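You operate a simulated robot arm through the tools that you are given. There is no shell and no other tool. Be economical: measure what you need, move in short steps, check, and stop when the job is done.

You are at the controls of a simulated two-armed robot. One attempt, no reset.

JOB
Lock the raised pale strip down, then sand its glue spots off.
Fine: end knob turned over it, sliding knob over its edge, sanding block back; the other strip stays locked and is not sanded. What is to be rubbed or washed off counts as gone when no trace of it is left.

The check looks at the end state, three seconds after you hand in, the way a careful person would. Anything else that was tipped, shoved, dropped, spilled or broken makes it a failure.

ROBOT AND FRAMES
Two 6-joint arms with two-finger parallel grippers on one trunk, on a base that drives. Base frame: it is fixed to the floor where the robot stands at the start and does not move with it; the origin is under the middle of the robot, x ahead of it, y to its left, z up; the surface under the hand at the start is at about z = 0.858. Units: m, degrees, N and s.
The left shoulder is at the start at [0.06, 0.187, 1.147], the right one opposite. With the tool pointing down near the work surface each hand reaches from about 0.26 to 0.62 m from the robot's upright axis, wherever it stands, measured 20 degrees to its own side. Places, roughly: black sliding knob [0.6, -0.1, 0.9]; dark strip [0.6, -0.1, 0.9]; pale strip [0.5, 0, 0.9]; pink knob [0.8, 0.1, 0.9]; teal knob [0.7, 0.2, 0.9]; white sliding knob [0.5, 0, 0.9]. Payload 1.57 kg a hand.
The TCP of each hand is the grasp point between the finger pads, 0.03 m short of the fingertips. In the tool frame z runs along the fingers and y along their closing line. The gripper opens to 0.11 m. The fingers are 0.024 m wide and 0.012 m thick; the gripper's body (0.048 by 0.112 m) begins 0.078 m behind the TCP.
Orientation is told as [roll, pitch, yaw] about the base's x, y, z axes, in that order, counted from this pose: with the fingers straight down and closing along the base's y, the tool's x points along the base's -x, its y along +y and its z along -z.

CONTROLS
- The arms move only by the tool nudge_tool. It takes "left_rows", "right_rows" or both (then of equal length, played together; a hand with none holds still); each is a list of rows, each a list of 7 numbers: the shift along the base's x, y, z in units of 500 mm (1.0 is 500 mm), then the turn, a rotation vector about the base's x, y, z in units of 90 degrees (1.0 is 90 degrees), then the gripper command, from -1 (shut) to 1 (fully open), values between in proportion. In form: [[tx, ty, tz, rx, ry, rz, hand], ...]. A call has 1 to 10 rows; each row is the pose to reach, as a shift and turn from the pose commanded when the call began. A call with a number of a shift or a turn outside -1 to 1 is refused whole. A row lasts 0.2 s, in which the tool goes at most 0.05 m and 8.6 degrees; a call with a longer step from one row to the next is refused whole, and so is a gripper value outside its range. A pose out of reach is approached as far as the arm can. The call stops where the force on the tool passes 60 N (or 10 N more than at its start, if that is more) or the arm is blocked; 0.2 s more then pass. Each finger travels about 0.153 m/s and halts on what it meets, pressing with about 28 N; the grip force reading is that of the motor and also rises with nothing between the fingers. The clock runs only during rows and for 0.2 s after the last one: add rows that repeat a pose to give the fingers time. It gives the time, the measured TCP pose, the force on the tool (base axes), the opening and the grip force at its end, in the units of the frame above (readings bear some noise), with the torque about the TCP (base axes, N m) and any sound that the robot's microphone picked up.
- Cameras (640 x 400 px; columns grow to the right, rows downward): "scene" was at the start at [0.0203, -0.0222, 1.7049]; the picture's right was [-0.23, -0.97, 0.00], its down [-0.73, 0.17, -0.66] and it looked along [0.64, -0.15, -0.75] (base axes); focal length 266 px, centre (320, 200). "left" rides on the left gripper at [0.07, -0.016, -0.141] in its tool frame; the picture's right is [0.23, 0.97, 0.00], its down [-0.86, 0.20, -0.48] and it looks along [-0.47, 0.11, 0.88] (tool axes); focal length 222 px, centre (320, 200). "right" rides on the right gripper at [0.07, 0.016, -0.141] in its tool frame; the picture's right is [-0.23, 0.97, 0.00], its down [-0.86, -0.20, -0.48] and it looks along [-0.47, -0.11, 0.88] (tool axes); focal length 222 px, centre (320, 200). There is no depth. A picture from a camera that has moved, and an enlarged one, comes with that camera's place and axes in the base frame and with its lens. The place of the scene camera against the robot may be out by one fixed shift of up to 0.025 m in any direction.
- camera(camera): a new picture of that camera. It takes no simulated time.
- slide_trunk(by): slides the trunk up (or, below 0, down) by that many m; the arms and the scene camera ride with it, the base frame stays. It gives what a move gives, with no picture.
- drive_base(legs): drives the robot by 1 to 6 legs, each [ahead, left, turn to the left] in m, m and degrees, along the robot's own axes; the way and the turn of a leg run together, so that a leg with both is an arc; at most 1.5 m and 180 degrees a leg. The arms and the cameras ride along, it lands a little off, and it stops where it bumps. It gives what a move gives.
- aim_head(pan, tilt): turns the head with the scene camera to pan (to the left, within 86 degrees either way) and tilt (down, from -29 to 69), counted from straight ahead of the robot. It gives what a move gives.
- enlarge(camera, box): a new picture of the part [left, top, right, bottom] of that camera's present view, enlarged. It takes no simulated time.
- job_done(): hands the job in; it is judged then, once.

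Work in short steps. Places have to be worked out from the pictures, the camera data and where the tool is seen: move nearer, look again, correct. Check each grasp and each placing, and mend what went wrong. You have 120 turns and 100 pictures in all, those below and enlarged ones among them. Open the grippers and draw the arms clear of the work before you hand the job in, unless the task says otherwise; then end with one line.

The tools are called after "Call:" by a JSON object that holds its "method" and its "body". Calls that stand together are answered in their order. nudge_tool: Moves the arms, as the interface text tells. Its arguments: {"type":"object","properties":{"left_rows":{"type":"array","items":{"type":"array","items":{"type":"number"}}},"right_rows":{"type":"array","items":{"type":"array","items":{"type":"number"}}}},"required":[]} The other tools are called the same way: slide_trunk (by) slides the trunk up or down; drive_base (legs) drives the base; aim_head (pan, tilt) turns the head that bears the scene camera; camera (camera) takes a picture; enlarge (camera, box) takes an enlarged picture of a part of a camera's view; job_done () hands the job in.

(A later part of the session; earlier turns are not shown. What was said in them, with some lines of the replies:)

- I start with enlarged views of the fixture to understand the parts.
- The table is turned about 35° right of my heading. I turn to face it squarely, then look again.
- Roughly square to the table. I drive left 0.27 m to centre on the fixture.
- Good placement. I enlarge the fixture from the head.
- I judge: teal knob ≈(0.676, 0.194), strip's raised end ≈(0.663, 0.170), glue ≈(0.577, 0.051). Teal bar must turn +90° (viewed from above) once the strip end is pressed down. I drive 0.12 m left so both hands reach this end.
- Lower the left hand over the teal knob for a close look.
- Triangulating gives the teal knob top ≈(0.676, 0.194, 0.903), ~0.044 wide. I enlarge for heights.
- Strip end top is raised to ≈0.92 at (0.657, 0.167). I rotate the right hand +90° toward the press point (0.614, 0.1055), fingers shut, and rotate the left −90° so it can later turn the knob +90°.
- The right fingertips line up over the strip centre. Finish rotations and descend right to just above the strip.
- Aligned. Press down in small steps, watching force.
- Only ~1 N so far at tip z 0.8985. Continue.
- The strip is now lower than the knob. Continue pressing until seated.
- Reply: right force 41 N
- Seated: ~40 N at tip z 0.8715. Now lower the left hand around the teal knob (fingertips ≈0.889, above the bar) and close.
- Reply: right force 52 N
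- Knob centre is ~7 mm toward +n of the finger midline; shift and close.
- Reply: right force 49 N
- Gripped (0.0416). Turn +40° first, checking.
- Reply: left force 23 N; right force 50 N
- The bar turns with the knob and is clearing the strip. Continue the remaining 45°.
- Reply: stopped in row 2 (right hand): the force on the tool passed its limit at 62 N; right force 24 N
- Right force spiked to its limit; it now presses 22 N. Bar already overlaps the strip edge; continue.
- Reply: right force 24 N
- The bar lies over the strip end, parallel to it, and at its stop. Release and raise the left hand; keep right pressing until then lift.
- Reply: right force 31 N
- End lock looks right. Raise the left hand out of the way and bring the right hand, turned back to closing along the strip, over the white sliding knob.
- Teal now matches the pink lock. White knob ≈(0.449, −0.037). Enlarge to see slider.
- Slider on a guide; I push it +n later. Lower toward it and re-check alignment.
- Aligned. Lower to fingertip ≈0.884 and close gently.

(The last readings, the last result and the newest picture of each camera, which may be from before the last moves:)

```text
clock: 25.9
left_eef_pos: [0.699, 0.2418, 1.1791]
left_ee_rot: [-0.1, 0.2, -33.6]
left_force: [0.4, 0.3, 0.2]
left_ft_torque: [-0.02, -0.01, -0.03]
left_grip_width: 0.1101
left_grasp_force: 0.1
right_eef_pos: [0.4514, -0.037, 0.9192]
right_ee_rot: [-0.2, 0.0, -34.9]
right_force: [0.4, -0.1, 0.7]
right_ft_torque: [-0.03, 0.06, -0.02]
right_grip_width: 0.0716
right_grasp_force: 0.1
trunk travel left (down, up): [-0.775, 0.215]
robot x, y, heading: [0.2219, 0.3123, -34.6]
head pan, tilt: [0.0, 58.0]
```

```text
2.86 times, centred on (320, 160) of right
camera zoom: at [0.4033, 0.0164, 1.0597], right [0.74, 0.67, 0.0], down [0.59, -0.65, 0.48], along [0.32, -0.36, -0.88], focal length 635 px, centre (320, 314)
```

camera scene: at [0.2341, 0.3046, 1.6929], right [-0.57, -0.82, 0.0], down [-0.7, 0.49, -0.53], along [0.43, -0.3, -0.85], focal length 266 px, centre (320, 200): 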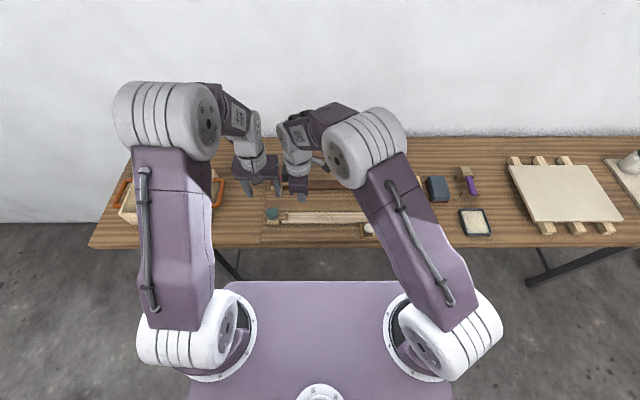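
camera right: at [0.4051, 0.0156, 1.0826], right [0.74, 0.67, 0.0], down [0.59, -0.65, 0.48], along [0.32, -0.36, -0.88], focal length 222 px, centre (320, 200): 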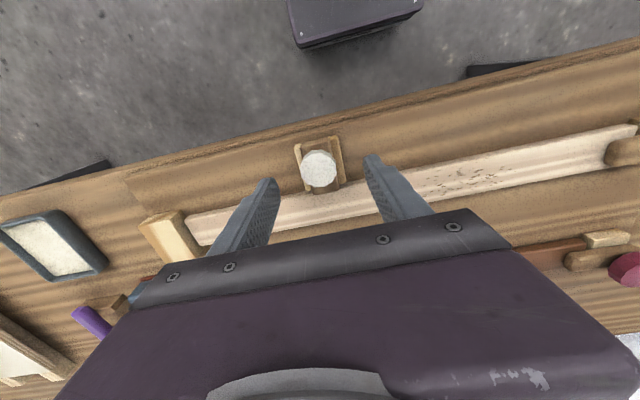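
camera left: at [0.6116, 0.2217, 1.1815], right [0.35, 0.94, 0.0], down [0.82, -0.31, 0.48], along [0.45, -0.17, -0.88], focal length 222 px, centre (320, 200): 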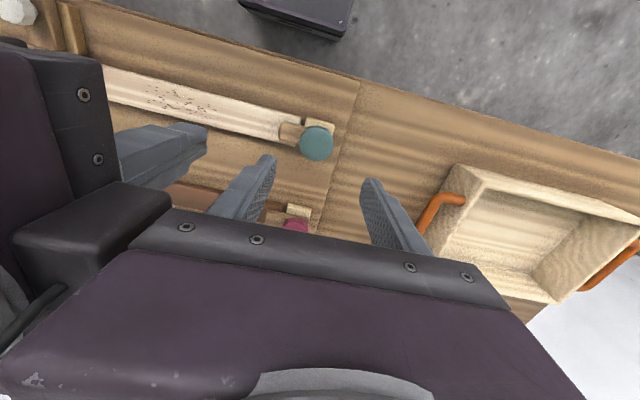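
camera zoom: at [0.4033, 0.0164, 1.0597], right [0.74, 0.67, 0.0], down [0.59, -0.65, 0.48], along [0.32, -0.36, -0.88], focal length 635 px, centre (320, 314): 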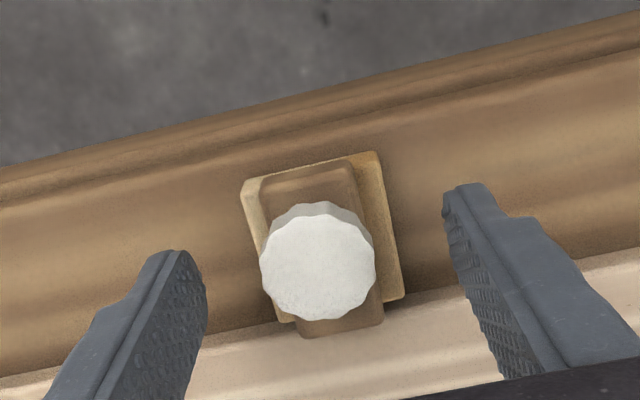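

Call:
{"method": "nudge_tool", "body": {"right_rows": [[0, 0, -0.008, 0, 0, 0, 0], [0, 0, -0.008, 0, 0, 0, -0.4], [0, 0, -0.008, 0, 0, 0, -0.7], [0, 0, -0.008, 0, 0, 0, -0.7]]}}

Call:
{"method": "enlarge", "body": {"camera": "right", "box": [220, 90, 420, 230]}}

```text
clock: 26.9
left_eef_pos: [0.6986, 0.2412, 1.1782]
left_ee_rot: [0.0, 0.1, -33.6]
left_force: [0.8, 1.1, -0.3]
left_ft_torque: [0.01, -0.02, 0.0]
left_grip_width: 0.1103
left_grasp_force: 0.2
right_eef_pos: [0.4498, -0.0368, 0.9164]
right_ee_rot: [-0.2, -0.1, -34.9]
right_force: [1.1, 1.0, -1.5]
right_ft_torque: [0.05, -0.09, 0.01]
right_grip_width: 0.0296
right_grasp_force: 39.2
trunk travel left (down, up): [-0.775, 0.215]
robot x, y, heading: [0.2235, 0.3138, -35.0]
head pan, tilt: [0.0, 58.0]
```

```text
2.86 times, centred on (320, 160) of right
camera zoom: at [0.4032, 0.0167, 1.056], right [0.74, 0.67, 0.0], down [0.59, -0.65, 0.48], along [0.32, -0.36, -0.88], focal length 635 px, centre (320, 314)
```

zoom: 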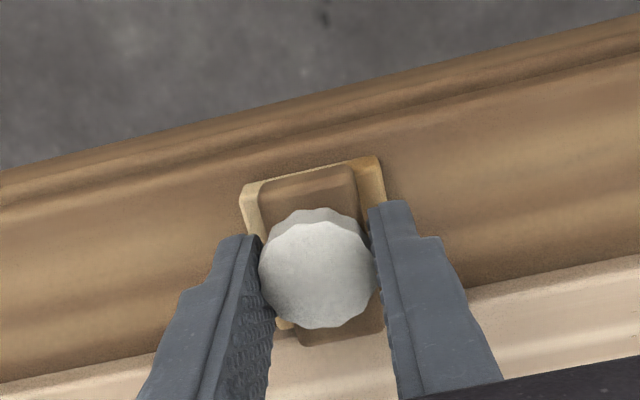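

Gripped. Slide it toward the strip (+n) by ~0.03 m in small steps.

Call:
{"method": "nudge_tool", "body": {"right_rows": [[0.01, -0.007, 0, 0, 0, 0, -0.7], [0.02, -0.014, 0, 0, 0, 0, -0.7], [0.03, -0.021, 0, 0, 0, 0, -0.7], [0.04, -0.028, 0, 0, 0, 0, -0.7], [0.05, -0.035, 0, 0, 0, 0, -0.7]]}}

Call:
{"method": "enlarge", "body": {"camera": "right", "box": [220, 90, 420, 230]}}

Call:
{"method": "enlarge", "body": {"camera": "scene", "box": [320, 170, 440, 250]}}

```text
clock: 28.1
left_eef_pos: [0.699, 0.242, 1.1786]
left_ee_rot: [-0.1, 0.1, -33.6]
left_force: [0.0, 0.3, -0.5]
left_ft_torque: [0.0, 0.03, -0.02]
left_grip_width: 0.1101
left_grasp_force: 0.2
right_eef_pos: [0.4754, -0.0536, 0.9161]
right_ee_rot: [-0.2, 0.0, -35.0]
right_force: [1.8, 4.7, -1.4]
right_ft_torque: [0.71, 0.65, -0.01]
right_grip_width: 0.0298
right_grasp_force: 39.4
trunk travel left (down, up): [-0.775, 0.215]
robot x, y, heading: [0.2246, 0.3166, -35.0]
head pan, tilt: [0.0, 58.0]
```

```text
2.86 times, centred on (320, 160) of right
camera zoom: at [0.4274, 0.0001, 1.056], right [0.74, 0.67, 0.0], down [0.59, -0.65, 0.48], along [0.32, -0.36, -0.88], focal length 635 px, centre (320, 314)
```

zoom: 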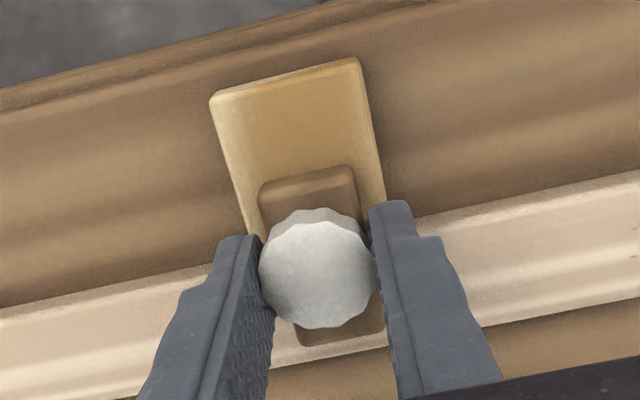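

```text
5.00 times, centred on (380, 210) of scene
camera zoom: at [0.2352, 0.3054, 1.6931], right [-0.57, -0.82, 0.0], down [-0.7, 0.49, -0.53], along [0.43, -0.3, -0.85], focal length 1332 px, centre (20, 150)
```

zoom: 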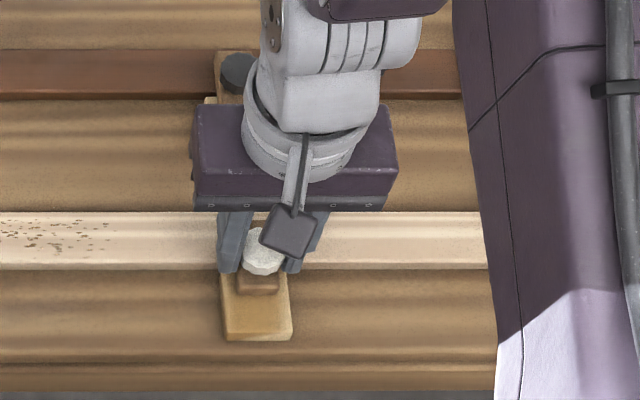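

The slider now overlaps the strip at least as much as the black one does. Release and rise, then verify.

Call:
{"method": "nudge_tool", "body": {"right_rows": [[0, 0, 0, 0, 0, 0, -0.2], [0, 0, 0, 0, 0, 0, 0.2], [0, 0, 0.06, 0, 0, 0, 0.2], [0, 0, 0.15, 0, 0, 0, 0.2], [0, 0, 0.25, 0, 0, 0, 0.3], [0, 0, 0.34, 0, 0, 0, 0.3]]}}

Call:
{"method": "camera", "body": {"camera": "right"}}

```text
clock: 29.5
left_eef_pos: [0.6996, 0.2421, 1.1798]
left_ee_rot: [-0.1, -0.1, -33.5]
left_force: [-1.0, 0.7, -0.4]
left_ft_torque: [0.02, -0.03, -0.02]
left_grip_width: 0.11
left_grasp_force: 0.1
right_eef_pos: [0.474, -0.0513, 1.0859]
right_ee_rot: [-0.3, -0.2, -34.8]
right_force: [0.5, -0.2, -0.5]
right_ft_torque: [0.0, -0.02, 0.0]
right_grip_width: 0.0715
right_grasp_force: 0.1
trunk travel left (down, up): [-0.775, 0.215]
robot x, y, heading: [0.2214, 0.3161, -34.9]
head pan, tilt: [0.0, 58.0]
```

```text
62 pictures are left
camera right: at [0.4274, 0.0021, 1.2263], right [0.74, 0.67, 0.0], down [0.59, -0.65, 0.48], along [0.32, -0.36, -0.88], focal length 222 px, centre (320, 200)
```

right: 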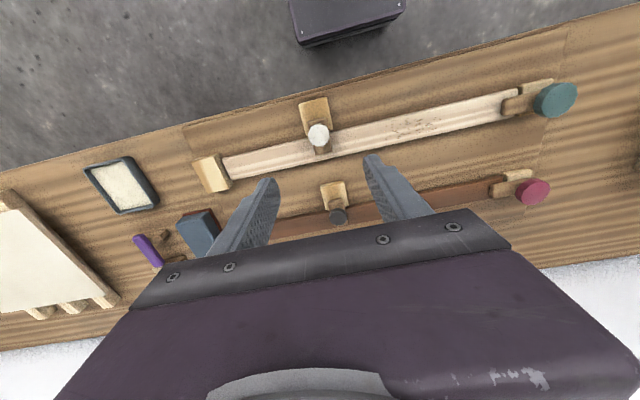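

Both locks match. Now fetch the sanding block: drive 0.12 m right so that the right hand reaches both block and glue spots.

Call:
{"method": "drive_base", "body": {"legs": [[0, -0.12, 0]]}}

Call:
{"method": "camera", "body": {"camera": "right"}}

Call:
{"method": "enlarge", "body": {"camera": "scene", "box": [340, 160, 480, 250]}}

```text
clock: 30.7
left_eef_pos: [0.633, 0.1448, 1.1791]
left_ee_rot: [-0.2, 0.1, -33.7]
left_force: [0.4, 0.3, 0.1]
left_ft_torque: [0.0, -0.01, -0.03]
left_grip_width: 0.1102
left_grasp_force: 0.0
right_eef_pos: [0.4083, -0.1489, 1.0858]
right_ee_rot: [-0.3, -0.1, -35.0]
right_force: [0.6, 0.1, 0.6]
right_ft_torque: [-0.01, -0.02, -0.02]
right_grip_width: 0.0715
right_grasp_force: 0.1
trunk travel left (down, up): [-0.775, 0.215]
robot x, y, heading: [0.1553, 0.2184, -34.9]
head pan, tilt: [0.0, 58.0]
```

```text
61 pictures are left
camera right: at [0.3611, -0.0947, 1.2258], right [0.74, 0.67, 0.0], down [0.59, -0.65, 0.48], along [0.32, -0.36, -0.88], focal length 222 px, centre (320, 200)
```

right: 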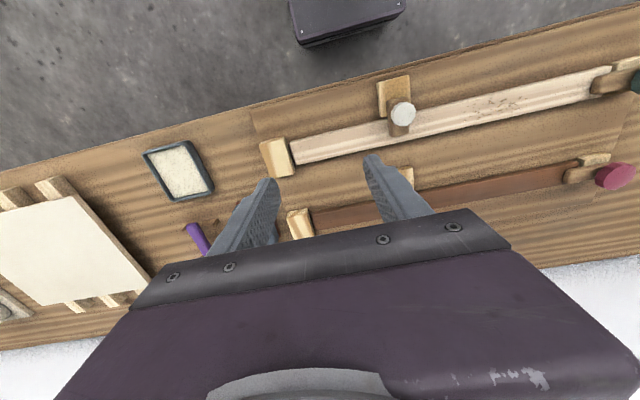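

```text
4.44 times, centred on (410, 205) of scene
camera zoom: at [0.1676, 0.209, 1.693], right [-0.57, -0.82, 0.0], down [-0.7, 0.49, -0.53], along [0.43, -0.3, -0.85], focal length 1184 px, centre (-80, 178)
```

zoom: 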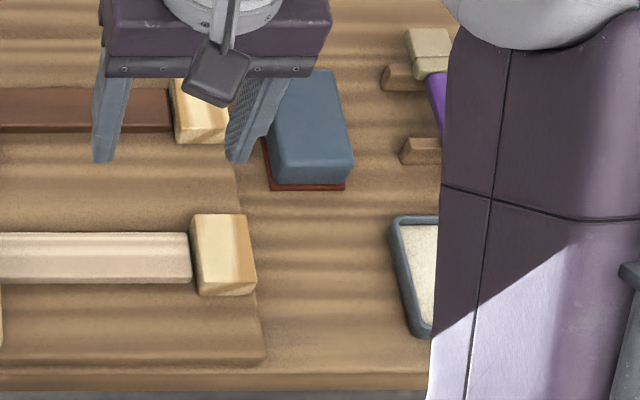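

Move the right hand over the sanding block (≈(0.42, −0.35)) for a closer look.

Call:
{"method": "nudge_tool", "body": {"right_rows": [[0.005, -0.08, 0, 0, 0, 0, 0.6], [0.01, -0.16, 0, 0, 0, 0, 1], [0.015, -0.24, 0, 0, 0, 0, 1], [0.02, -0.32, -0.02, 0, 0, 0, 1], [0.024, -0.4, -0.04, 0, 0, 0, 1], [0.024, -0.4, -0.04, 0, 0, 0, 1]]}}

Call:
{"method": "camera", "body": {"camera": "right"}}

```text
clock: 32.1
left_eef_pos: [0.6306, 0.1428, 1.1774]
left_ee_rot: [-0.1, -0.1, -33.7]
left_force: [-0.2, -0.2, -0.1]
left_ft_torque: [0.0, -0.01, -0.02]
left_grip_width: 0.11
left_grasp_force: 0.0
right_eef_pos: [0.4179, -0.3499, 1.0658]
right_ee_rot: [-0.3, 0.0, -35.1]
right_force: [0.1, -0.1, 0.4]
right_ft_torque: [0.0, 0.01, 0.02]
right_grip_width: 0.1103
right_grasp_force: 0.0
trunk travel left (down, up): [-0.775, 0.215]
robot x, y, heading: [0.153, 0.2125, -34.9]
head pan, tilt: [0.0, 58.0]
```

```text
59 pictures are left
camera right: at [0.3709, -0.2967, 1.2057], right [0.74, 0.67, 0.0], down [0.59, -0.65, 0.48], along [0.32, -0.36, -0.88], focal length 222 px, centre (320, 200)
```

right: 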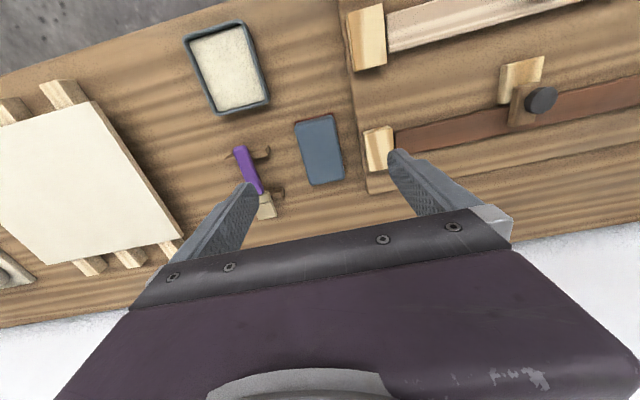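

Block centre ≈(0.430, −0.363), ~0.054×0.1, aligned with the hand. The end stop is close, so I narrow the opening to 0.072 and descend partly.

Call:
{"method": "nudge_tool", "body": {"right_rows": [[0.012, -0.013, -0.05, 0, 0, 0, 0.3], [0.025, -0.026, -0.11, 0, 0, 0, 0.3], [0.025, -0.026, -0.17, 0, 0, 0, 0.3], [0.025, -0.026, -0.17, 0, 0, 0, 0.3]]}}

Call:
{"method": "camera", "body": {"camera": "right"}}

```text
clock: 33.1
left_eef_pos: [0.6306, 0.1437, 1.1792]
left_ee_rot: [0.1, 0.1, -33.7]
left_force: [0.2, 1.2, -0.9]
left_ft_torque: [0.0, -0.01, 0.02]
left_grip_width: 0.1101
left_grasp_force: 0.1
right_eef_pos: [0.4315, -0.3616, 0.9777]
right_ee_rot: [-0.3, -0.1, -35.0]
right_force: [-0.8, 0.4, 0.7]
right_ft_torque: [-0.02, -0.01, 0.03]
right_grip_width: 0.0714
right_grasp_force: 0.0
trunk travel left (down, up): [-0.775, 0.215]
robot x, y, heading: [0.1532, 0.2152, -35.1]
head pan, tilt: [0.0, 58.0]
```

```text
58 pictures are left
camera right: at [0.3843, -0.3098, 1.1194], right [0.74, 0.67, 0.0], down [0.59, -0.65, 0.48], along [0.32, -0.36, -0.88], focal length 222 px, centre (320, 200)
```

right: 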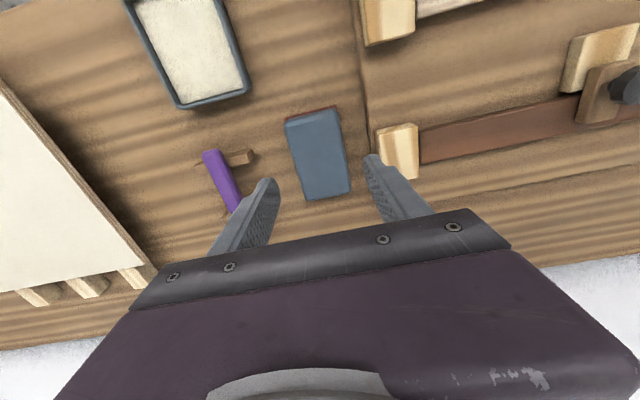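

Well centred, with ~12 mm clearance to the stop. Descend to TCP 0.90 and close.

Call:
{"method": "nudge_tool", "body": {"right_rows": [[0, 0, -0.06, 0, 0, 0, 0.3], [0, 0, -0.11, 0, 0, 0, 0.3], [0, 0, -0.14, 0, 0, 0, 0.3], [0, 0, -0.154, 0, 0, 0, 0.3], [0, 0, -0.154, 0, 0, 0, 0.1], [0, 0, -0.154, 0, 0, 0, -0.2], [0, 0, -0.154, 0, 0, 0, -0.3], [0, 0, -0.154, 0, 0, 0, -0.3]]}}

Call:
{"method": "camera", "body": {"camera": "right"}}

```text
clock: 34.9
left_eef_pos: [0.6316, 0.144, 1.1787]
left_ee_rot: [0.0, 0.1, -33.8]
left_force: [0.3, 0.0, 1.2]
left_ft_torque: [0.02, 0.0, 0.01]
left_grip_width: 0.1102
left_grasp_force: 0.0
right_eef_pos: [0.4312, -0.3622, 0.901]
right_ee_rot: [-0.2, -0.1, -35.1]
right_force: [-0.6, -0.1, -0.6]
right_ft_torque: [0.01, 0.0, -0.02]
right_grip_width: 0.0591
right_grasp_force: 28.0
trunk travel left (down, up): [-0.775, 0.215]
robot x, y, heading: [0.1545, 0.2201, -35.0]
head pan, tilt: [0.0, 58.0]
```

```text
57 pictures are left
camera right: at [0.3845, -0.3082, 1.0422], right [0.74, 0.67, 0.0], down [0.59, -0.65, 0.48], along [0.32, -0.36, -0.88], focal length 222 px, centre (320, 200)
```

right: 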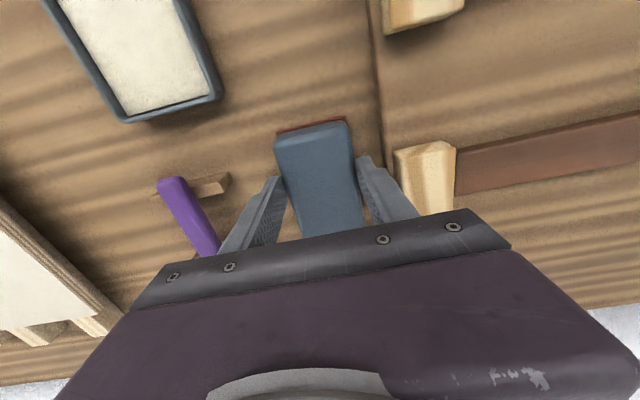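

Gripped at 0.059 (pose (0.431, −0.362, 0.901) noted for return). Lift and check.

Call:
{"method": "nudge_tool", "body": {"right_rows": [[0, 0, 0, 0, 0, 0, -1], [0, 0, 0.05, 0, 0, 0, -1], [0, 0, 0.12, 0, 0, 0, -1], [0, 0, 0.2, 0, 0, 0, -1]]}}

Call:
{"method": "camera", "body": {"camera": "right"}}

```text
clock: 35.9
left_eef_pos: [0.6296, 0.1432, 1.1781]
left_ee_rot: [0.0, 0.1, -33.7]
left_force: [0.1, 0.4, -0.4]
left_ft_torque: [0.01, 0.03, -0.01]
left_grip_width: 0.1097
left_grasp_force: 0.1
right_eef_pos: [0.4292, -0.3604, 1.0056]
right_ee_rot: [-0.2, 0.0, -35.0]
right_force: [-0.2, 0.6, -1.8]
right_ft_torque: [-0.01, 0.02, 0.01]
right_grip_width: 0.0596
right_grasp_force: 27.5
trunk travel left (down, up): [-0.775, 0.215]
robot x, y, heading: [0.1542, 0.2175, -34.8]
head pan, tilt: [0.0, 58.0]
```

```text
56 pictures are left
camera right: at [0.3817, -0.3084, 1.1464], right [0.74, 0.67, 0.0], down [0.59, -0.65, 0.48], along [0.32, -0.36, -0.88], focal length 222 px, centre (320, 200)
```

right: 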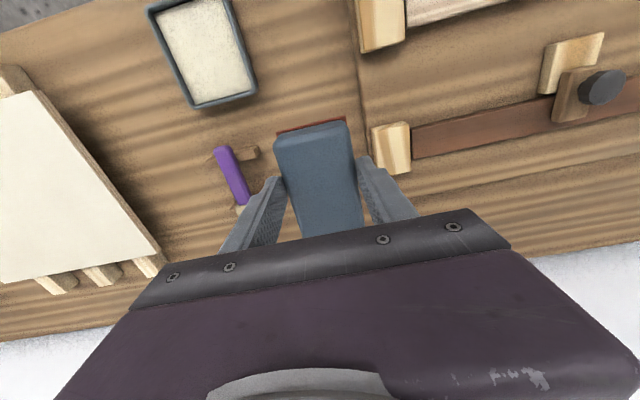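

Held securely. Move the left hand up and away, and carry the block above the glue spots at (0.576, 0.050).

Call:
{"method": "nudge_tool", "body": {"left_rows": [[0, 0.02, 0.06, 0, 0, 0, 1], [0.03, 0.06, 0.12, 0, 0, 0, 1], [0.06, 0.1, 0.18, 0, 0, 0, 1], [0.08, 0.15, 0.2, 0, 0, 0, 1], [0.08, 0.2, 0.2, 0, 0, 0, 1], [0.08, 0.2, 0.2, 0, 0, 0, 1], [0.08, 0.2, 0.2, 0, 0, 0, 1], [0.08, 0.2, 0.2, 0, 0, 0, 1], [0.08, 0.2, 0.2, 0, 0, 0, 1], [0.08, 0.2, 0.2, 0, 0, 0, 1]], "right_rows": [[0.03, 0.083, 0, 0, 0, 0, -1], [0.06, 0.166, 0, 0, 0, 0, -1], [0.09, 0.249, 0, 0, 0, 0, -1], [0.12, 0.332, 0, 0, 0, 0, -1], [0.15, 0.415, 0, 0, 0, 0, -1], [0.18, 0.498, 0, 0, 0, 0, -1], [0.21, 0.58, 0, 0, 0, 0, -1], [0.24, 0.66, 0, 0, 0, 0, -1], [0.27, 0.74, 0, 0, 0, 0, -1], [0.294, 0.82, 0, 0, 0, 0, -1]]}}

Call:
{"method": "camera", "body": {"camera": "right"}}

Call:
{"method": "camera", "body": {"camera": "scene"}}

```text
clock: 38.1
left_eef_pos: [0.6714, 0.2404, 1.2756]
left_ee_rot: [-0.1, 0.1, -33.8]
left_force: [0.2, 0.3, -0.6]
left_ft_torque: [0.01, -0.01, 0.0]
left_grip_width: 0.11
left_grasp_force: 0.1
right_eef_pos: [0.5811, 0.0477, 1.0013]
right_ee_rot: [-0.3, -0.2, -34.9]
right_force: [0.0, -0.2, -1.0]
right_ft_torque: [-0.02, 0.02, 0.0]
right_grip_width: 0.0593
right_grasp_force: 28.4
trunk travel left (down, up): [-0.775, 0.215]
robot x, y, heading: [0.1561, 0.2162, -35.0]
head pan, tilt: [0.0, 58.0]
```

```text
55 pictures are left
camera right: at [0.5328, 0.1011, 1.1414], right [0.74, 0.67, 0.0], down [0.59, -0.65, 0.48], along [0.32, -0.36, -0.88], focal length 222 px, centre (320, 200)
```

right: 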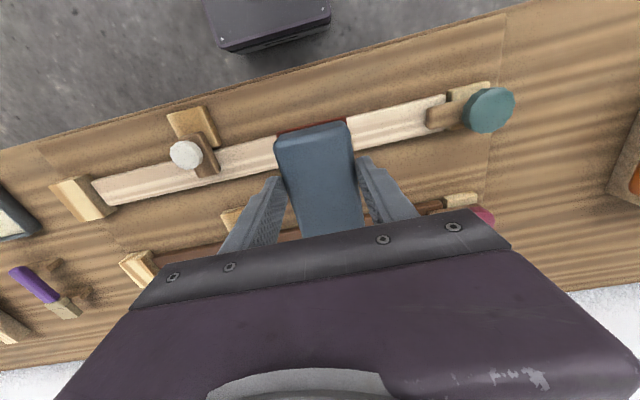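

```text
54 pictures are left
camera scene: at [0.1674, 0.209, 1.693], right [-0.57, -0.82, 0.0], down [-0.7, 0.49, -0.53], along [0.43, -0.3, -0.85], focal length 266 px, centre (320, 200)
```

scene: 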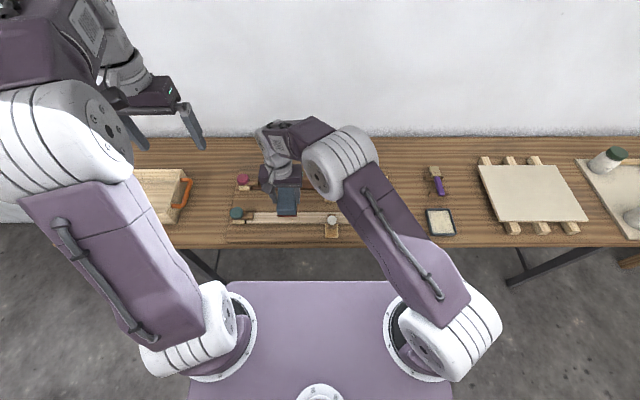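

Descend slowly until the block touches the strip.

Call:
{"method": "nudge_tool", "body": {"right_rows": [[-0.006, 0.004, -0.06, 0, 0, 0, -1], [-0.006, 0.004, -0.12, 0, 0, 0, -1], [-0.006, 0.004, -0.15, 0, 0, 0, -1], [-0.006, 0.004, -0.16, 0, 0, 0, -1]]}}

Call:
{"method": "nudge_tool", "body": {"right_rows": [[0, 0, -0.005, 0, 0, 0, -1], [0, 0, -0.01, 0, 0, 0, -1], [0, 0, -0.015, 0, 0, 0, -1]]}}

```text
clock: 39.1
left_eef_pos: [0.669, 0.2404, 1.2781]
left_ee_rot: [-0.2, 0.0, -33.6]
left_force: [0.5, 0.1, -0.1]
left_ft_torque: [0.0, 0.01, -0.04]
left_grip_width: 0.1102
left_grasp_force: 0.0
right_eef_pos: [0.5761, 0.0509, 0.924]
right_ee_rot: [-0.1, -0.4, -35.0]
right_force: [-0.5, 0.0, 25.6]
right_ft_torque: [0.0, -0.15, -0.07]
right_grip_width: 0.0593
right_grasp_force: 28.3
trunk travel left (down, up): [-0.775, 0.215]
robot x, y, heading: [0.1545, 0.2143, -35.0]
head pan, tilt: [0.0, 58.0]
```

```text
clock: 39.9
left_eef_pos: [0.6684, 0.2407, 1.279]
left_ee_rot: [-0.1, -0.1, -33.6]
left_force: [0.1, 0.6, 0.0]
left_ft_torque: [-0.04, 0.02, -0.02]
left_grip_width: 0.11
left_grasp_force: 0.0
right_eef_pos: [0.5749, 0.0515, 0.9172]
right_ee_rot: [-0.2, -0.3, -35.0]
right_force: [1.3, 4.5, 25.9]
right_ft_torque: [0.23, -0.08, -0.02]
right_grip_width: 0.0594
right_grasp_force: 27.9
trunk travel left (down, up): [-0.775, 0.215]
robot x, y, heading: [0.1556, 0.2144, -34.9]
head pan, tilt: [0.0, 58.0]
```

Contact at ~26 N, enough (more makes the block slip in the grip). Rub along the strip ±0.035 m.

Call:
{"method": "nudge_tool", "body": {"right_rows": [[0.02, 0.029, 0, 0, 0, 0, -1], [0.04, 0.057, 0, 0, 0, 0, -1], [0.02, 0.029, 0, 0, 0, 0, -1], [0, 0, 0, 0, 0, 0, -1], [-0.02, -0.029, 0, 0, 0, 0, -1], [-0.04, -0.057, 0, 0, 0, 0, -1], [-0.02, -0.029, 0, 0, 0, 0, -1], [0, 0, 0, 0, 0, 0, -1], [0.02, 0.029, 0, 0, 0, 0, -1], [0.04, 0.057, 0, 0, 0, 0, -1]]}}

Call:
{"method": "camera", "body": {"camera": "right"}}

```text
clock: 42.1
left_eef_pos: [0.6692, 0.239, 1.2765]
left_ee_rot: [-0.1, 0.1, -33.8]
left_force: [0.2, -0.2, -0.4]
left_ft_torque: [0.01, -0.02, 0.0]
left_grip_width: 0.11
left_grasp_force: 0.0
right_eef_pos: [0.5975, 0.0782, 0.9175]
right_ee_rot: [-0.2, -0.1, -35.0]
right_force: [-1.9, -1.0, 2.7]
right_ft_torque: [0.04, -0.05, -0.01]
right_grip_width: 0.0593
right_grasp_force: 28.1
trunk travel left (down, up): [-0.775, 0.215]
robot x, y, heading: [0.1576, 0.2144, -35.1]
head pan, tilt: [0.0, 58.0]
```

```text
53 pictures are left
camera right: at [0.55, 0.131, 1.0577], right [0.74, 0.67, 0.0], down [0.59, -0.65, 0.48], along [0.32, -0.36, -0.88], focal length 222 px, centre (320, 200)
```

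right: 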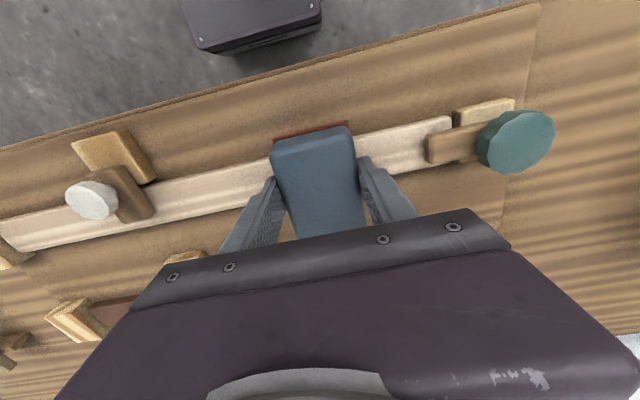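

Force relaxed to ~3 N; the uncovered part is already clean. Rub some more with ~2 mm added pressure, ending on the other side.

Call:
{"method": "nudge_tool", "body": {"right_rows": [[-0.02, -0.029, -0.005, 0, 0, 0, -1], [-0.04, -0.057, -0.005, 0, 0, 0, -1], [-0.06, -0.086, -0.005, 0, 0, 0, -1], [-0.08, -0.114, -0.005, 0, 0, 0, -1], [-0.06, -0.086, -0.005, 0, 0, 0, -1], [-0.03, -0.043, -0.005, 0, 0, 0, -1], [0, 0, -0.005, 0, 0, 0, -1], [-0.03, -0.043, -0.005, 0, 0, 0, -1], [-0.06, -0.086, -0.005, 0, 0, 0, -1], [-0.08, -0.114, -0.005, 0, 0, 0, -1]]}}

Call:
{"method": "camera", "body": {"camera": "right"}}

```text
clock: 44.3
left_eef_pos: [0.6695, 0.2405, 1.2786]
left_ee_rot: [-0.2, -0.1, -33.6]
left_force: [0.3, 1.3, 0.7]
left_ft_torque: [-0.01, 0.01, 0.02]
left_grip_width: 0.1102
left_grasp_force: 0.1
right_eef_pos: [0.5559, 0.0238, 0.9131]
right_ee_rot: [-0.2, -0.5, -35.1]
right_force: [5.1, 5.5, 25.4]
right_ft_torque: [0.29, -0.27, -0.03]
right_grip_width: 0.0599
right_grasp_force: 27.9
trunk travel left (down, up): [-0.775, 0.215]
robot x, y, heading: [0.1563, 0.2164, -35.2]
head pan, tilt: [0.0, 58.0]
```

```text
52 pictures are left
camera right: at [0.5079, 0.0772, 1.0531], right [0.74, 0.67, 0.0], down [0.58, -0.65, 0.48], along [0.32, -0.36, -0.87], focal length 222 px, centre (320, 200)
```

right: 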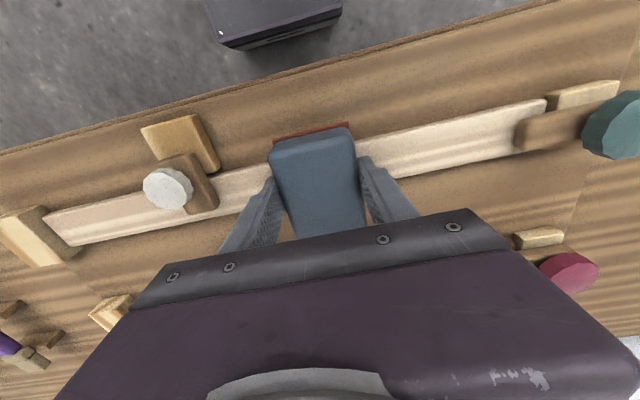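

Lift, shift right along the table and inspect.

Call:
{"method": "nudge_tool", "body": {"right_rows": [[0, 0, 0.04, 0, 0, 0, -1], [0, 0, 0.12, 0, 0, 0, -1], [-0.04, -0.057, 0.2, 0, 0, 0, -1], [-0.09, -0.128, 0.2, 0, 0, 0, -1], [-0.13, -0.185, 0.2, 0, 0, 0, -1], [-0.13, -0.185, 0.2, 0, 0, 0, -1]]}}

Call:
{"method": "camera", "body": {"camera": "right"}}

Call:
{"method": "enlarge", "body": {"camera": "scene", "box": [220, 170, 360, 250]}}

```text
refused: row 3 steps farther than a row can; nothing moved
```

```text
51 pictures are left
camera right: at [0.5079, 0.0772, 1.0531], right [0.74, 0.67, 0.0], down [0.58, -0.65, 0.48], along [0.32, -0.36, -0.87], focal length 222 px, centre (320, 200)
```

right: 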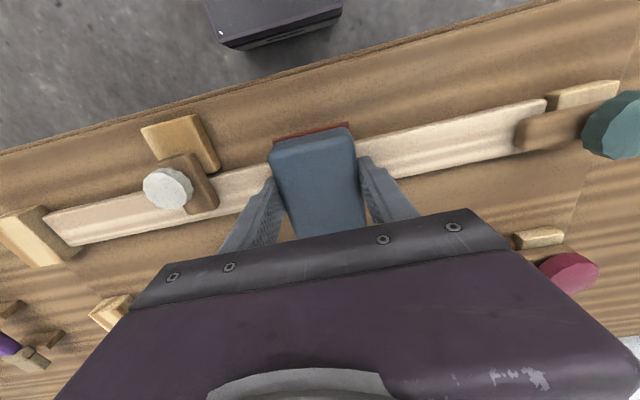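

```text
4.57 times, centred on (290, 210) of scene
camera zoom: at [0.1647, 0.2107, 1.6931], right [-0.57, -0.82, 0.0], down [-0.69, 0.48, -0.53], along [0.44, -0.31, -0.85], focal length 1218 px, centre (457, 154)
```

zoom: 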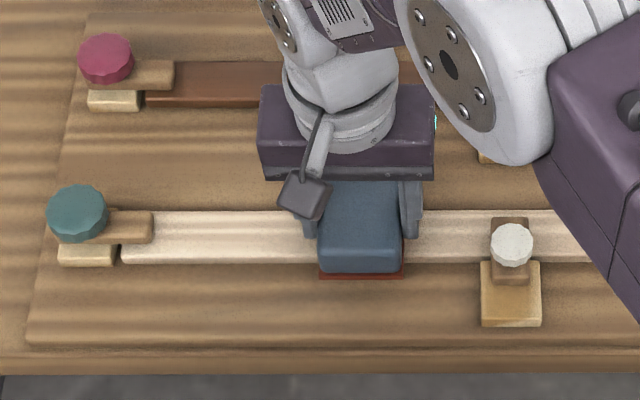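

Redo the lift with shorter steps.

Call:
{"method": "nudge_tool", "body": {"right_rows": [[0, 0, 0.04, 0, 0, 0, -1], [0, 0, 0.12, 0, 0, 0, -1], [0, 0, 0.2, 0, 0, 0, -1], [-0.05, -0.071, 0.2, 0, 0, 0, -1], [-0.1, -0.142, 0.2, 0, 0, 0, -1], [-0.14, -0.2, 0.2, 0, 0, 0, -1], [-0.14, -0.2, 0.2, 0, 0, 0, -1]]}}

Call:
{"method": "enlarge", "body": {"camera": "right", "box": [240, 20, 640, 240]}}

Call:
{"method": "enlarge", "body": {"camera": "scene", "box": [230, 190, 330, 240]}}

```text
clock: 45.9
left_eef_pos: [0.6725, 0.2384, 1.2774]
left_ee_rot: [-0.1, 0.1, -33.8]
left_force: [0.3, -0.3, 0.2]
left_ft_torque: [-0.02, -0.02, 0.0]
left_grip_width: 0.1099
left_grasp_force: 0.1
right_eef_pos: [0.4885, -0.0796, 1.0136]
right_ee_rot: [-0.1, -0.1, -35.0]
right_force: [0.4, 0.8, -1.5]
right_ft_torque: [0.01, 0.01, 0.01]
right_grip_width: 0.0591
right_grasp_force: 27.6
trunk travel left (down, up): [-0.775, 0.215]
robot x, y, heading: [0.1556, 0.2156, -35.0]
head pan, tilt: [0.0, 58.0]
```

```text
1.60 times, centred on (440, 130) of right
camera zoom: at [0.4414, -0.0264, 1.154], right [0.74, 0.67, 0.0], down [0.59, -0.65, 0.48], along [0.32, -0.36, -0.88], focal length 355 px, centre (128, 312)
```

zoom: 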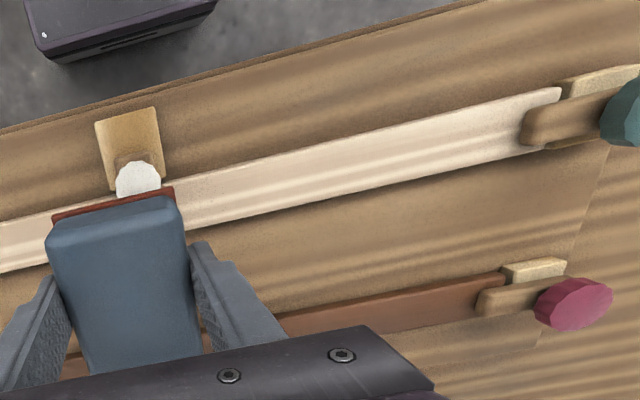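

```text
6.40 times, centred on (280, 215) of scene
camera zoom: at [0.1671, 0.2073, 1.693], right [-0.57, -0.82, 0.0], down [-0.7, 0.49, -0.53], along [0.43, -0.3, -0.85], focal length 1705 px, centre (576, 104)
```

zoom: 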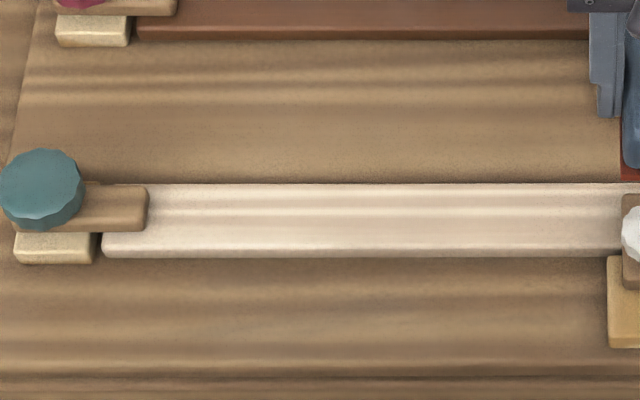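

Looks clean. Enlarge the sanded zone once more from the hand camera.

Call:
{"method": "enlarge", "body": {"camera": "right", "box": [360, 60, 580, 170]}}

```text
2.91 times, centred on (470, 115) of right
camera zoom: at [0.4414, -0.0264, 1.154], right [0.74, 0.67, 0.0], down [0.59, -0.65, 0.48], along [0.32, -0.36, -0.88], focal length 646 px, centre (-116, 447)
```

zoom: 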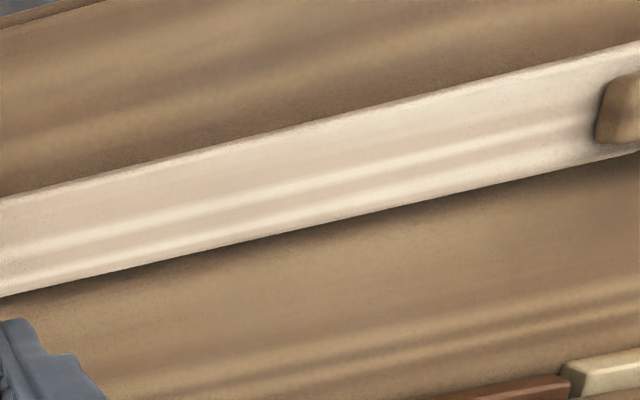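

Clean. Carry the block back above its spot (0.431, −0.362).

Call:
{"method": "nudge_tool", "body": {"right_rows": [[-0.016, -0.08, 0, 0, 0, 0, -1], [-0.032, -0.16, 0, 0, 0, 0, -1], [-0.048, -0.24, 0, 0, 0, 0, -1], [-0.064, -0.32, 0, 0, 0, 0, -1], [-0.08, -0.4, 0, 0, 0, 0, -1], [-0.1, -0.48, 0, 0, 0, 0, -1], [-0.115, -0.565, 0, 0, 0, 0, -1], [-0.115, -0.565, -0.08, 0, 0, 0, -1], [-0.115, -0.565, -0.15, 0, 0, 0, -1], [-0.115, -0.565, -0.15, 0, 0, 0, -1]]}}

Call:
{"method": "camera", "body": {"camera": "right"}}

```text
clock: 48.1
left_eef_pos: [0.6702, 0.2386, 1.2772]
left_ee_rot: [0.0, 0.1, -33.7]
left_force: [0.7, 1.2, -0.1]
left_ft_torque: [0.01, 0.02, -0.02]
left_grip_width: 0.11
left_grasp_force: 0.0
right_eef_pos: [0.4284, -0.3648, 0.9407]
right_ee_rot: [-0.1, 0.0, -35.0]
right_force: [0.0, 0.0, -1.7]
right_ft_torque: [0.03, 0.01, -0.03]
right_grip_width: 0.0592
right_grasp_force: 28.3
trunk travel left (down, up): [-0.775, 0.215]
robot x, y, heading: [0.1568, 0.2166, -35.1]
head pan, tilt: [0.0, 58.0]
```

```text
46 pictures are left
camera right: at [0.3807, -0.3108, 1.0808], right [0.74, 0.67, 0.0], down [0.59, -0.65, 0.48], along [0.32, -0.36, -0.88], focal length 222 px, centre (320, 200)
```

right: 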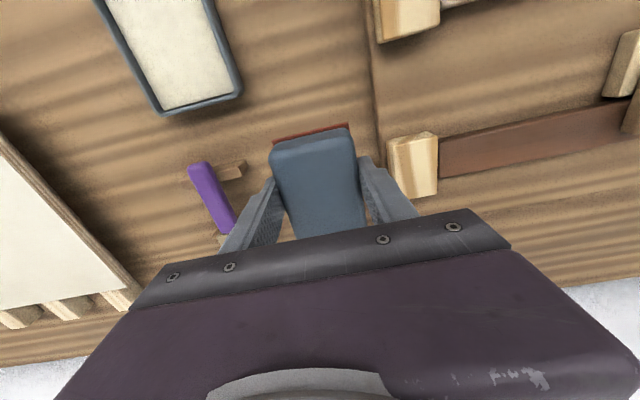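

Correct by 3 mm and lower slowly.

Call:
{"method": "nudge_tool", "body": {"right_rows": [[0.005, 0.005, -0.03, 0, 0, 0, -1], [0.005, 0.005, -0.06, 0, 0, 0, -1], [0.005, 0.005, -0.076, 0, 0, 0, -1], [0.005, 0.005, -0.084, 0, 0, 0, -1]]}}

```text
clock: 49.1
left_eef_pos: [0.6708, 0.2375, 1.2773]
left_ee_rot: [0.0, 0.0, -33.7]
left_force: [-0.5, 0.0, -0.8]
left_ft_torque: [0.03, 0.03, 0.01]
left_grip_width: 0.1104
left_grasp_force: 0.0
right_eef_pos: [0.4312, -0.3589, 0.8955]
right_ee_rot: [-0.3, -0.2, -35.0]
right_force: [-0.5, 1.5, -2.5]
right_ft_torque: [0.03, 0.02, 0.01]
right_grip_width: 0.0595
right_grasp_force: 28.5
trunk travel left (down, up): [-0.775, 0.215]
robot x, y, heading: [0.1563, 0.2137, -35.0]
head pan, tilt: [0.0, 58.0]
```

Call:
{"method": "nudge_tool", "body": {"right_rows": [[0, 0, -0.003, 0, 0, 0, -1], [0, 0, -0.006, 0, 0, 0, -1], [0, 0, -0.009, 0, 0, 0, -1]]}}

```text
clock: 49.9
left_eef_pos: [0.6702, 0.2376, 1.2773]
left_ee_rot: [0.0, 0.1, -33.8]
left_force: [0.7, 1.1, -0.7]
left_ft_torque: [0.02, 0.0, 0.0]
left_grip_width: 0.1098
left_grasp_force: 0.1
right_eef_pos: [0.4302, -0.3614, 0.8918]
right_ee_rot: [-0.2, -0.1, -34.9]
right_force: [0.1, -0.2, -0.3]
right_ft_torque: [0.0, 0.01, 0.01]
right_grip_width: 0.0593
right_grasp_force: 27.9
trunk travel left (down, up): [-0.775, 0.215]
robot x, y, heading: [0.1586, 0.2113, -35.2]
head pan, tilt: [0.0, 58.0]
```

Call:
{"method": "nudge_tool", "body": {"right_rows": [[0, 0, -0.003, 0, 0, 0, -1], [0, 0, -0.003, 0, 0, 0, -1]]}}

```text
clock: 50.5
left_eef_pos: [0.6697, 0.2393, 1.2773]
left_ee_rot: [0.2, 0.2, -33.8]
left_force: [0.2, -0.2, 0.2]
left_ft_torque: [0.03, -0.01, 0.0]
left_grip_width: 0.11
left_grasp_force: 0.1
right_eef_pos: [0.431, -0.3589, 0.8895]
right_ee_rot: [-0.2, -0.1, -34.9]
right_force: [0.4, 0.0, -1.1]
right_ft_torque: [0.04, 0.01, -0.02]
right_grip_width: 0.0595
right_grasp_force: 28.5
trunk travel left (down, up): [-0.775, 0.215]
robot x, y, heading: [0.1548, 0.2181, -34.8]
head pan, tilt: [0.0, 58.0]
```

Practically resting. Release and rise.

Call:
{"method": "nudge_tool", "body": {"right_rows": [[0, 0, -0.002, 0, 0, 0, -1], [0, 0, -0.002, 0, 0, 0, 0.2], [0, 0, -0.002, 0, 0, 0, 0.25], [0, 0, 0.03, 0, 0, 0, 0.25], [0, 0, 0.1, 0, 0, 0, 0.25], [0, 0, 0.19, 0, 0, 0, 0.25], [0, 0, 0.28, 0, 0, 0, 0.5], [0, 0, 0.37, 0, 0, 0, 1]]}}

Call:
{"method": "camera", "body": {"camera": "right"}}

Call:
{"method": "camera", "body": {"camera": "scene"}}

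```text
clock: 52.3
left_eef_pos: [0.6708, 0.2403, 1.2779]
left_ee_rot: [-0.1, 0.0, -33.7]
left_force: [-0.1, 0.8, 0.1]
left_ft_torque: [-0.04, 0.02, 0.02]
left_grip_width: 0.1102
left_grasp_force: 0.1
right_eef_pos: [0.432, -0.3569, 1.0727]
right_ee_rot: [-0.1, -0.1, -35.0]
right_force: [-0.2, -0.4, 0.4]
right_ft_torque: [0.03, 0.0, -0.02]
right_grip_width: 0.1098
right_grasp_force: 0.0
trunk travel left (down, up): [-0.775, 0.215]
robot x, y, heading: [0.1565, 0.2164, -35.3]
head pan, tilt: [0.0, 58.0]
```

```text
45 pictures are left
camera right: at [0.3836, -0.3048, 1.2139], right [0.74, 0.67, 0.0], down [0.59, -0.65, 0.48], along [0.32, -0.36, -0.88], focal length 222 px, centre (320, 200)
```

right: 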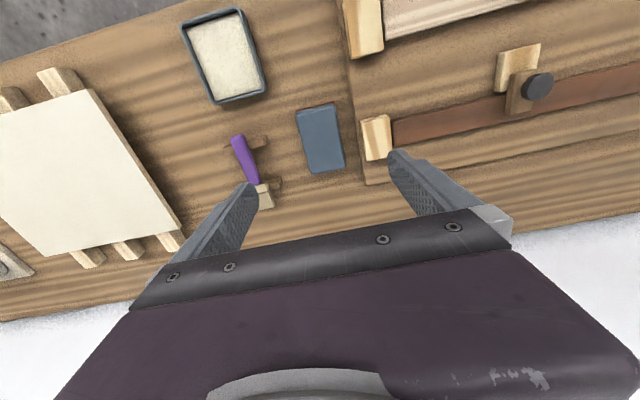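

```text
44 pictures are left
camera scene: at [0.166, 0.2081, 1.6929], right [-0.57, -0.82, 0.0], down [-0.69, 0.49, -0.53], along [0.43, -0.3, -0.85], focal length 266 px, centre (320, 200)
```

scene: 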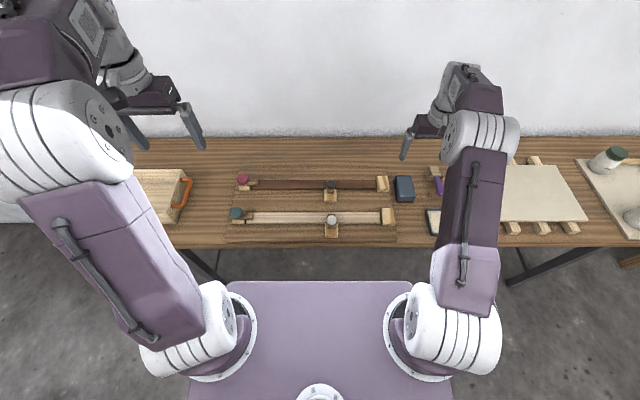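

Block is back in place. A final close look at the whole fixture.

Call:
{"method": "enlarge", "body": {"camera": "scene", "box": [310, 160, 450, 250]}}

Call:
{"method": "enlarge", "body": {"camera": "scene", "box": [220, 160, 350, 245]}}

```text
4.44 times, centred on (380, 205) of scene
camera zoom: at [0.166, 0.2081, 1.6929], right [-0.57, -0.82, 0.0], down [-0.69, 0.49, -0.53], along [0.43, -0.3, -0.85], focal length 1184 px, centre (53, 178)
```

zoom: 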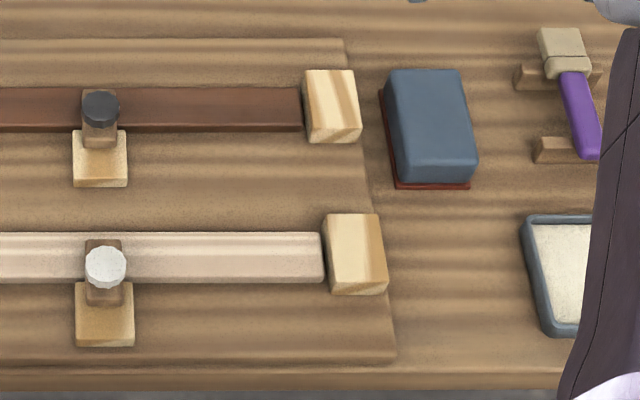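

```text
4.71 times, centred on (285, 202) of scene
camera zoom: at [0.166, 0.2081, 1.6929], right [-0.57, -0.82, 0.0], down [-0.69, 0.49, -0.53], along [0.43, -0.3, -0.85], focal length 1254 px, centre (485, 188)
```

zoom: 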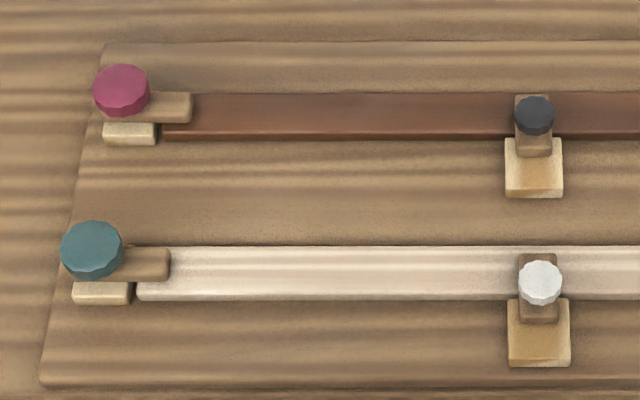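

Everything is right, but the white slider is ~9 mm less extended than the black one. To be safe, I push it fully home: return over the white knob at (0.4755, −0.0537).

Call:
{"method": "nudge_tool", "body": {"right_rows": [[0.011, 0.076, 0, 0, 0, 0, 0.3], [0.022, 0.152, 0, 0, 0, 0, 0.3], [0.033, 0.228, 0, 0, 0, 0, 0.3], [0.044, 0.304, 0, 0, 0, 0, 0.3], [0.055, 0.38, 0, 0, 0, 0, 0.3], [0.066, 0.456, 0, 0, 0, 0, 0.3], [0.077, 0.532, -0.05, 0, 0, 0, 0.3], [0.087, 0.607, -0.1, 0, 0, 0, 0.3], [0.087, 0.607, -0.19, 0, 0, 0, 0.3], [0.087, 0.607, -0.24, 0, 0, 0, 0.3]]}}

Call:
{"method": "camera", "body": {"camera": "right"}}

```text
clock: 54.5
left_eef_pos: [0.6722, 0.2391, 1.2774]
left_ee_rot: [0.0, 0.2, -33.7]
left_force: [0.4, 0.0, -0.6]
left_ft_torque: [-0.01, 0.0, -0.04]
left_grip_width: 0.1101
left_grasp_force: 0.1
right_eef_pos: [0.4767, -0.0545, 0.953]
right_ee_rot: [-0.2, -0.1, -34.9]
right_force: [0.4, -0.4, -0.4]
right_ft_torque: [0.0, 0.02, -0.04]
right_grip_width: 0.0716
right_grasp_force: 0.1
trunk travel left (down, up): [-0.775, 0.215]
robot x, y, heading: [0.156, 0.2142, -35.2]
head pan, tilt: [0.0, 58.0]
```

```text
41 pictures are left
camera right: at [0.4286, -0.0013, 1.0936], right [0.74, 0.67, 0.0], down [0.59, -0.65, 0.48], along [0.32, -0.36, -0.88], focal length 222 px, centre (320, 200)
```

right: 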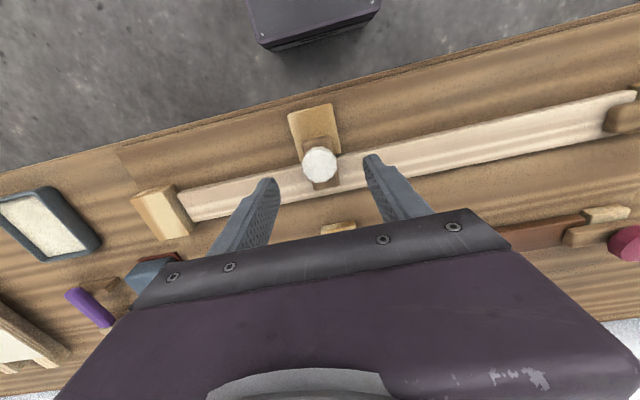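

Aligned. Lower, grip and push in small steps.

Call:
{"method": "nudge_tool", "body": {"right_rows": [[0, 0, -0.04, 0, 0, 0, 0.3], [0, 0, -0.072, 0, 0, 0, 0.3], [0, 0, -0.072, 0, 0, 0, 0], [0, 0, -0.072, 0, 0, 0, -0.5], [0, 0, -0.072, 0, 0, 0, -0.7], [0.005, -0.0035, -0.072, 0, 0, 0, -0.7], [0.01, -0.007, -0.072, 0, 0, 0, -0.7], [0.015, -0.0105, -0.072, 0, 0, 0, -0.7]]}}

Call:
{"method": "enlarge", "body": {"camera": "right", "box": [220, 90, 420, 230]}}

```text
clock: 56.3
left_eef_pos: [0.6689, 0.2447, 1.2767]
left_ee_rot: [-0.3, -0.1, -33.7]
left_force: [-0.4, -0.2, 0.3]
left_ft_torque: [0.01, 0.04, 0.01]
left_grip_width: 0.1101
left_grasp_force: 0.0
right_eef_pos: [0.4785, -0.056, 0.9179]
right_ee_rot: [-0.5, 0.2, -34.9]
right_force: [-11.5, 30.5, -14.1]
right_ft_torque: [0.55, -0.22, 0.11]
right_grip_width: 0.0296
right_grasp_force: 39.4
trunk travel left (down, up): [-0.775, 0.215]
robot x, y, heading: [0.1548, 0.2161, -35.0]
head pan, tilt: [0.0, 58.0]
```

```text
2.86 times, centred on (320, 160) of right
camera zoom: at [0.4316, -0.0019, 1.0598], right [0.74, 0.67, -0.01], down [0.59, -0.65, 0.48], along [0.31, -0.36, -0.88], focal length 635 px, centre (320, 314)
```

zoom: 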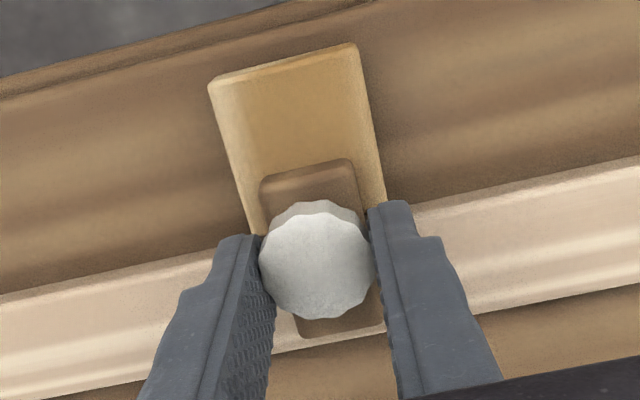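

It moved a few mm and hit its stop (~33 N): fully home. Release, rise and clear.

Call:
{"method": "nudge_tool", "body": {"right_rows": [[-0.004, 0.003, 0, 0, 0, 0, -0.7], [-0.004, 0.003, 0, 0, 0, 0, -0.2], [-0.004, 0.003, 0, 0, 0, 0, 0.2], [-0.004, 0.003, 0.06, 0, 0, 0, 0.2], [-0.004, 0.003, 0.15, 0, 0, 0, 0.2], [-0.004, 0.003, 0.24, 0, 0, 0, 0.3], [-0.03, -0.08, 0.28, 0, 0, 0, 0.6], [-0.06, -0.16, 0.32, 0, 0, 0, 1], [-0.09, -0.24, 0.36, 0, 0, 0, 1], [-0.12, -0.32, 0.4, 0, 0, 0, 1]]}}

Call:
{"method": "enlarge", "body": {"camera": "scene", "box": [220, 160, 440, 250]}}

Call:
{"method": "camera", "body": {"camera": "right"}}

```text
clock: 58.5
left_eef_pos: [0.6695, 0.2377, 1.2781]
left_ee_rot: [0.0, 0.2, -33.7]
left_force: [-0.4, 0.0, 0.7]
left_ft_torque: [0.03, -0.04, 0.01]
left_grip_width: 0.11
left_grasp_force: 0.2
right_eef_pos: [0.4188, -0.2257, 1.1188]
right_ee_rot: [-0.1, -0.1, -34.9]
right_force: [0.0, -0.1, -0.1]
right_ft_torque: [-0.01, 0.01, 0.01]
right_grip_width: 0.1102
right_grasp_force: 0.1
trunk travel left (down, up): [-0.775, 0.215]
robot x, y, heading: [0.1574, 0.216, -35.0]
head pan, tilt: [0.0, 58.0]
```

```text
2.91 times, centred on (330, 205) of scene
camera zoom: at [0.1656, 0.205, 1.6929], right [-0.57, -0.82, 0.0], down [-0.69, 0.49, -0.53], along [0.43, -0.3, -0.85], focal length 775 px, centre (291, 186)
```

zoom: 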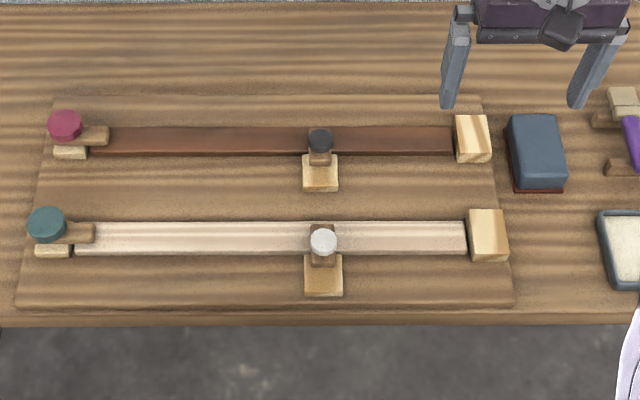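

```text
38 pictures are left
camera right: at [0.3716, -0.1713, 1.2602], right [0.74, 0.67, 0.0], down [0.59, -0.65, 0.48], along [0.32, -0.36, -0.88], focal length 222 px, centre (320, 200)
```

right: 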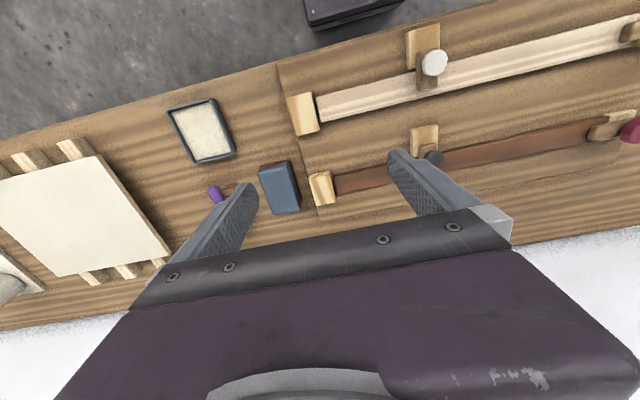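

The pale strip is down under both knobs and clean, the block is back in its place, and the arms are clear with grippers open. Handing in.

Call:
{"method": "job_done", "body": {}}

```text
The job is handed in.
```

The pale strip is locked down under the teal end knob and the white sliding knob, its glue spots are sanded off with no trace visible, the sanding block is back in its place, and the dark strip was left locked and unsanded.
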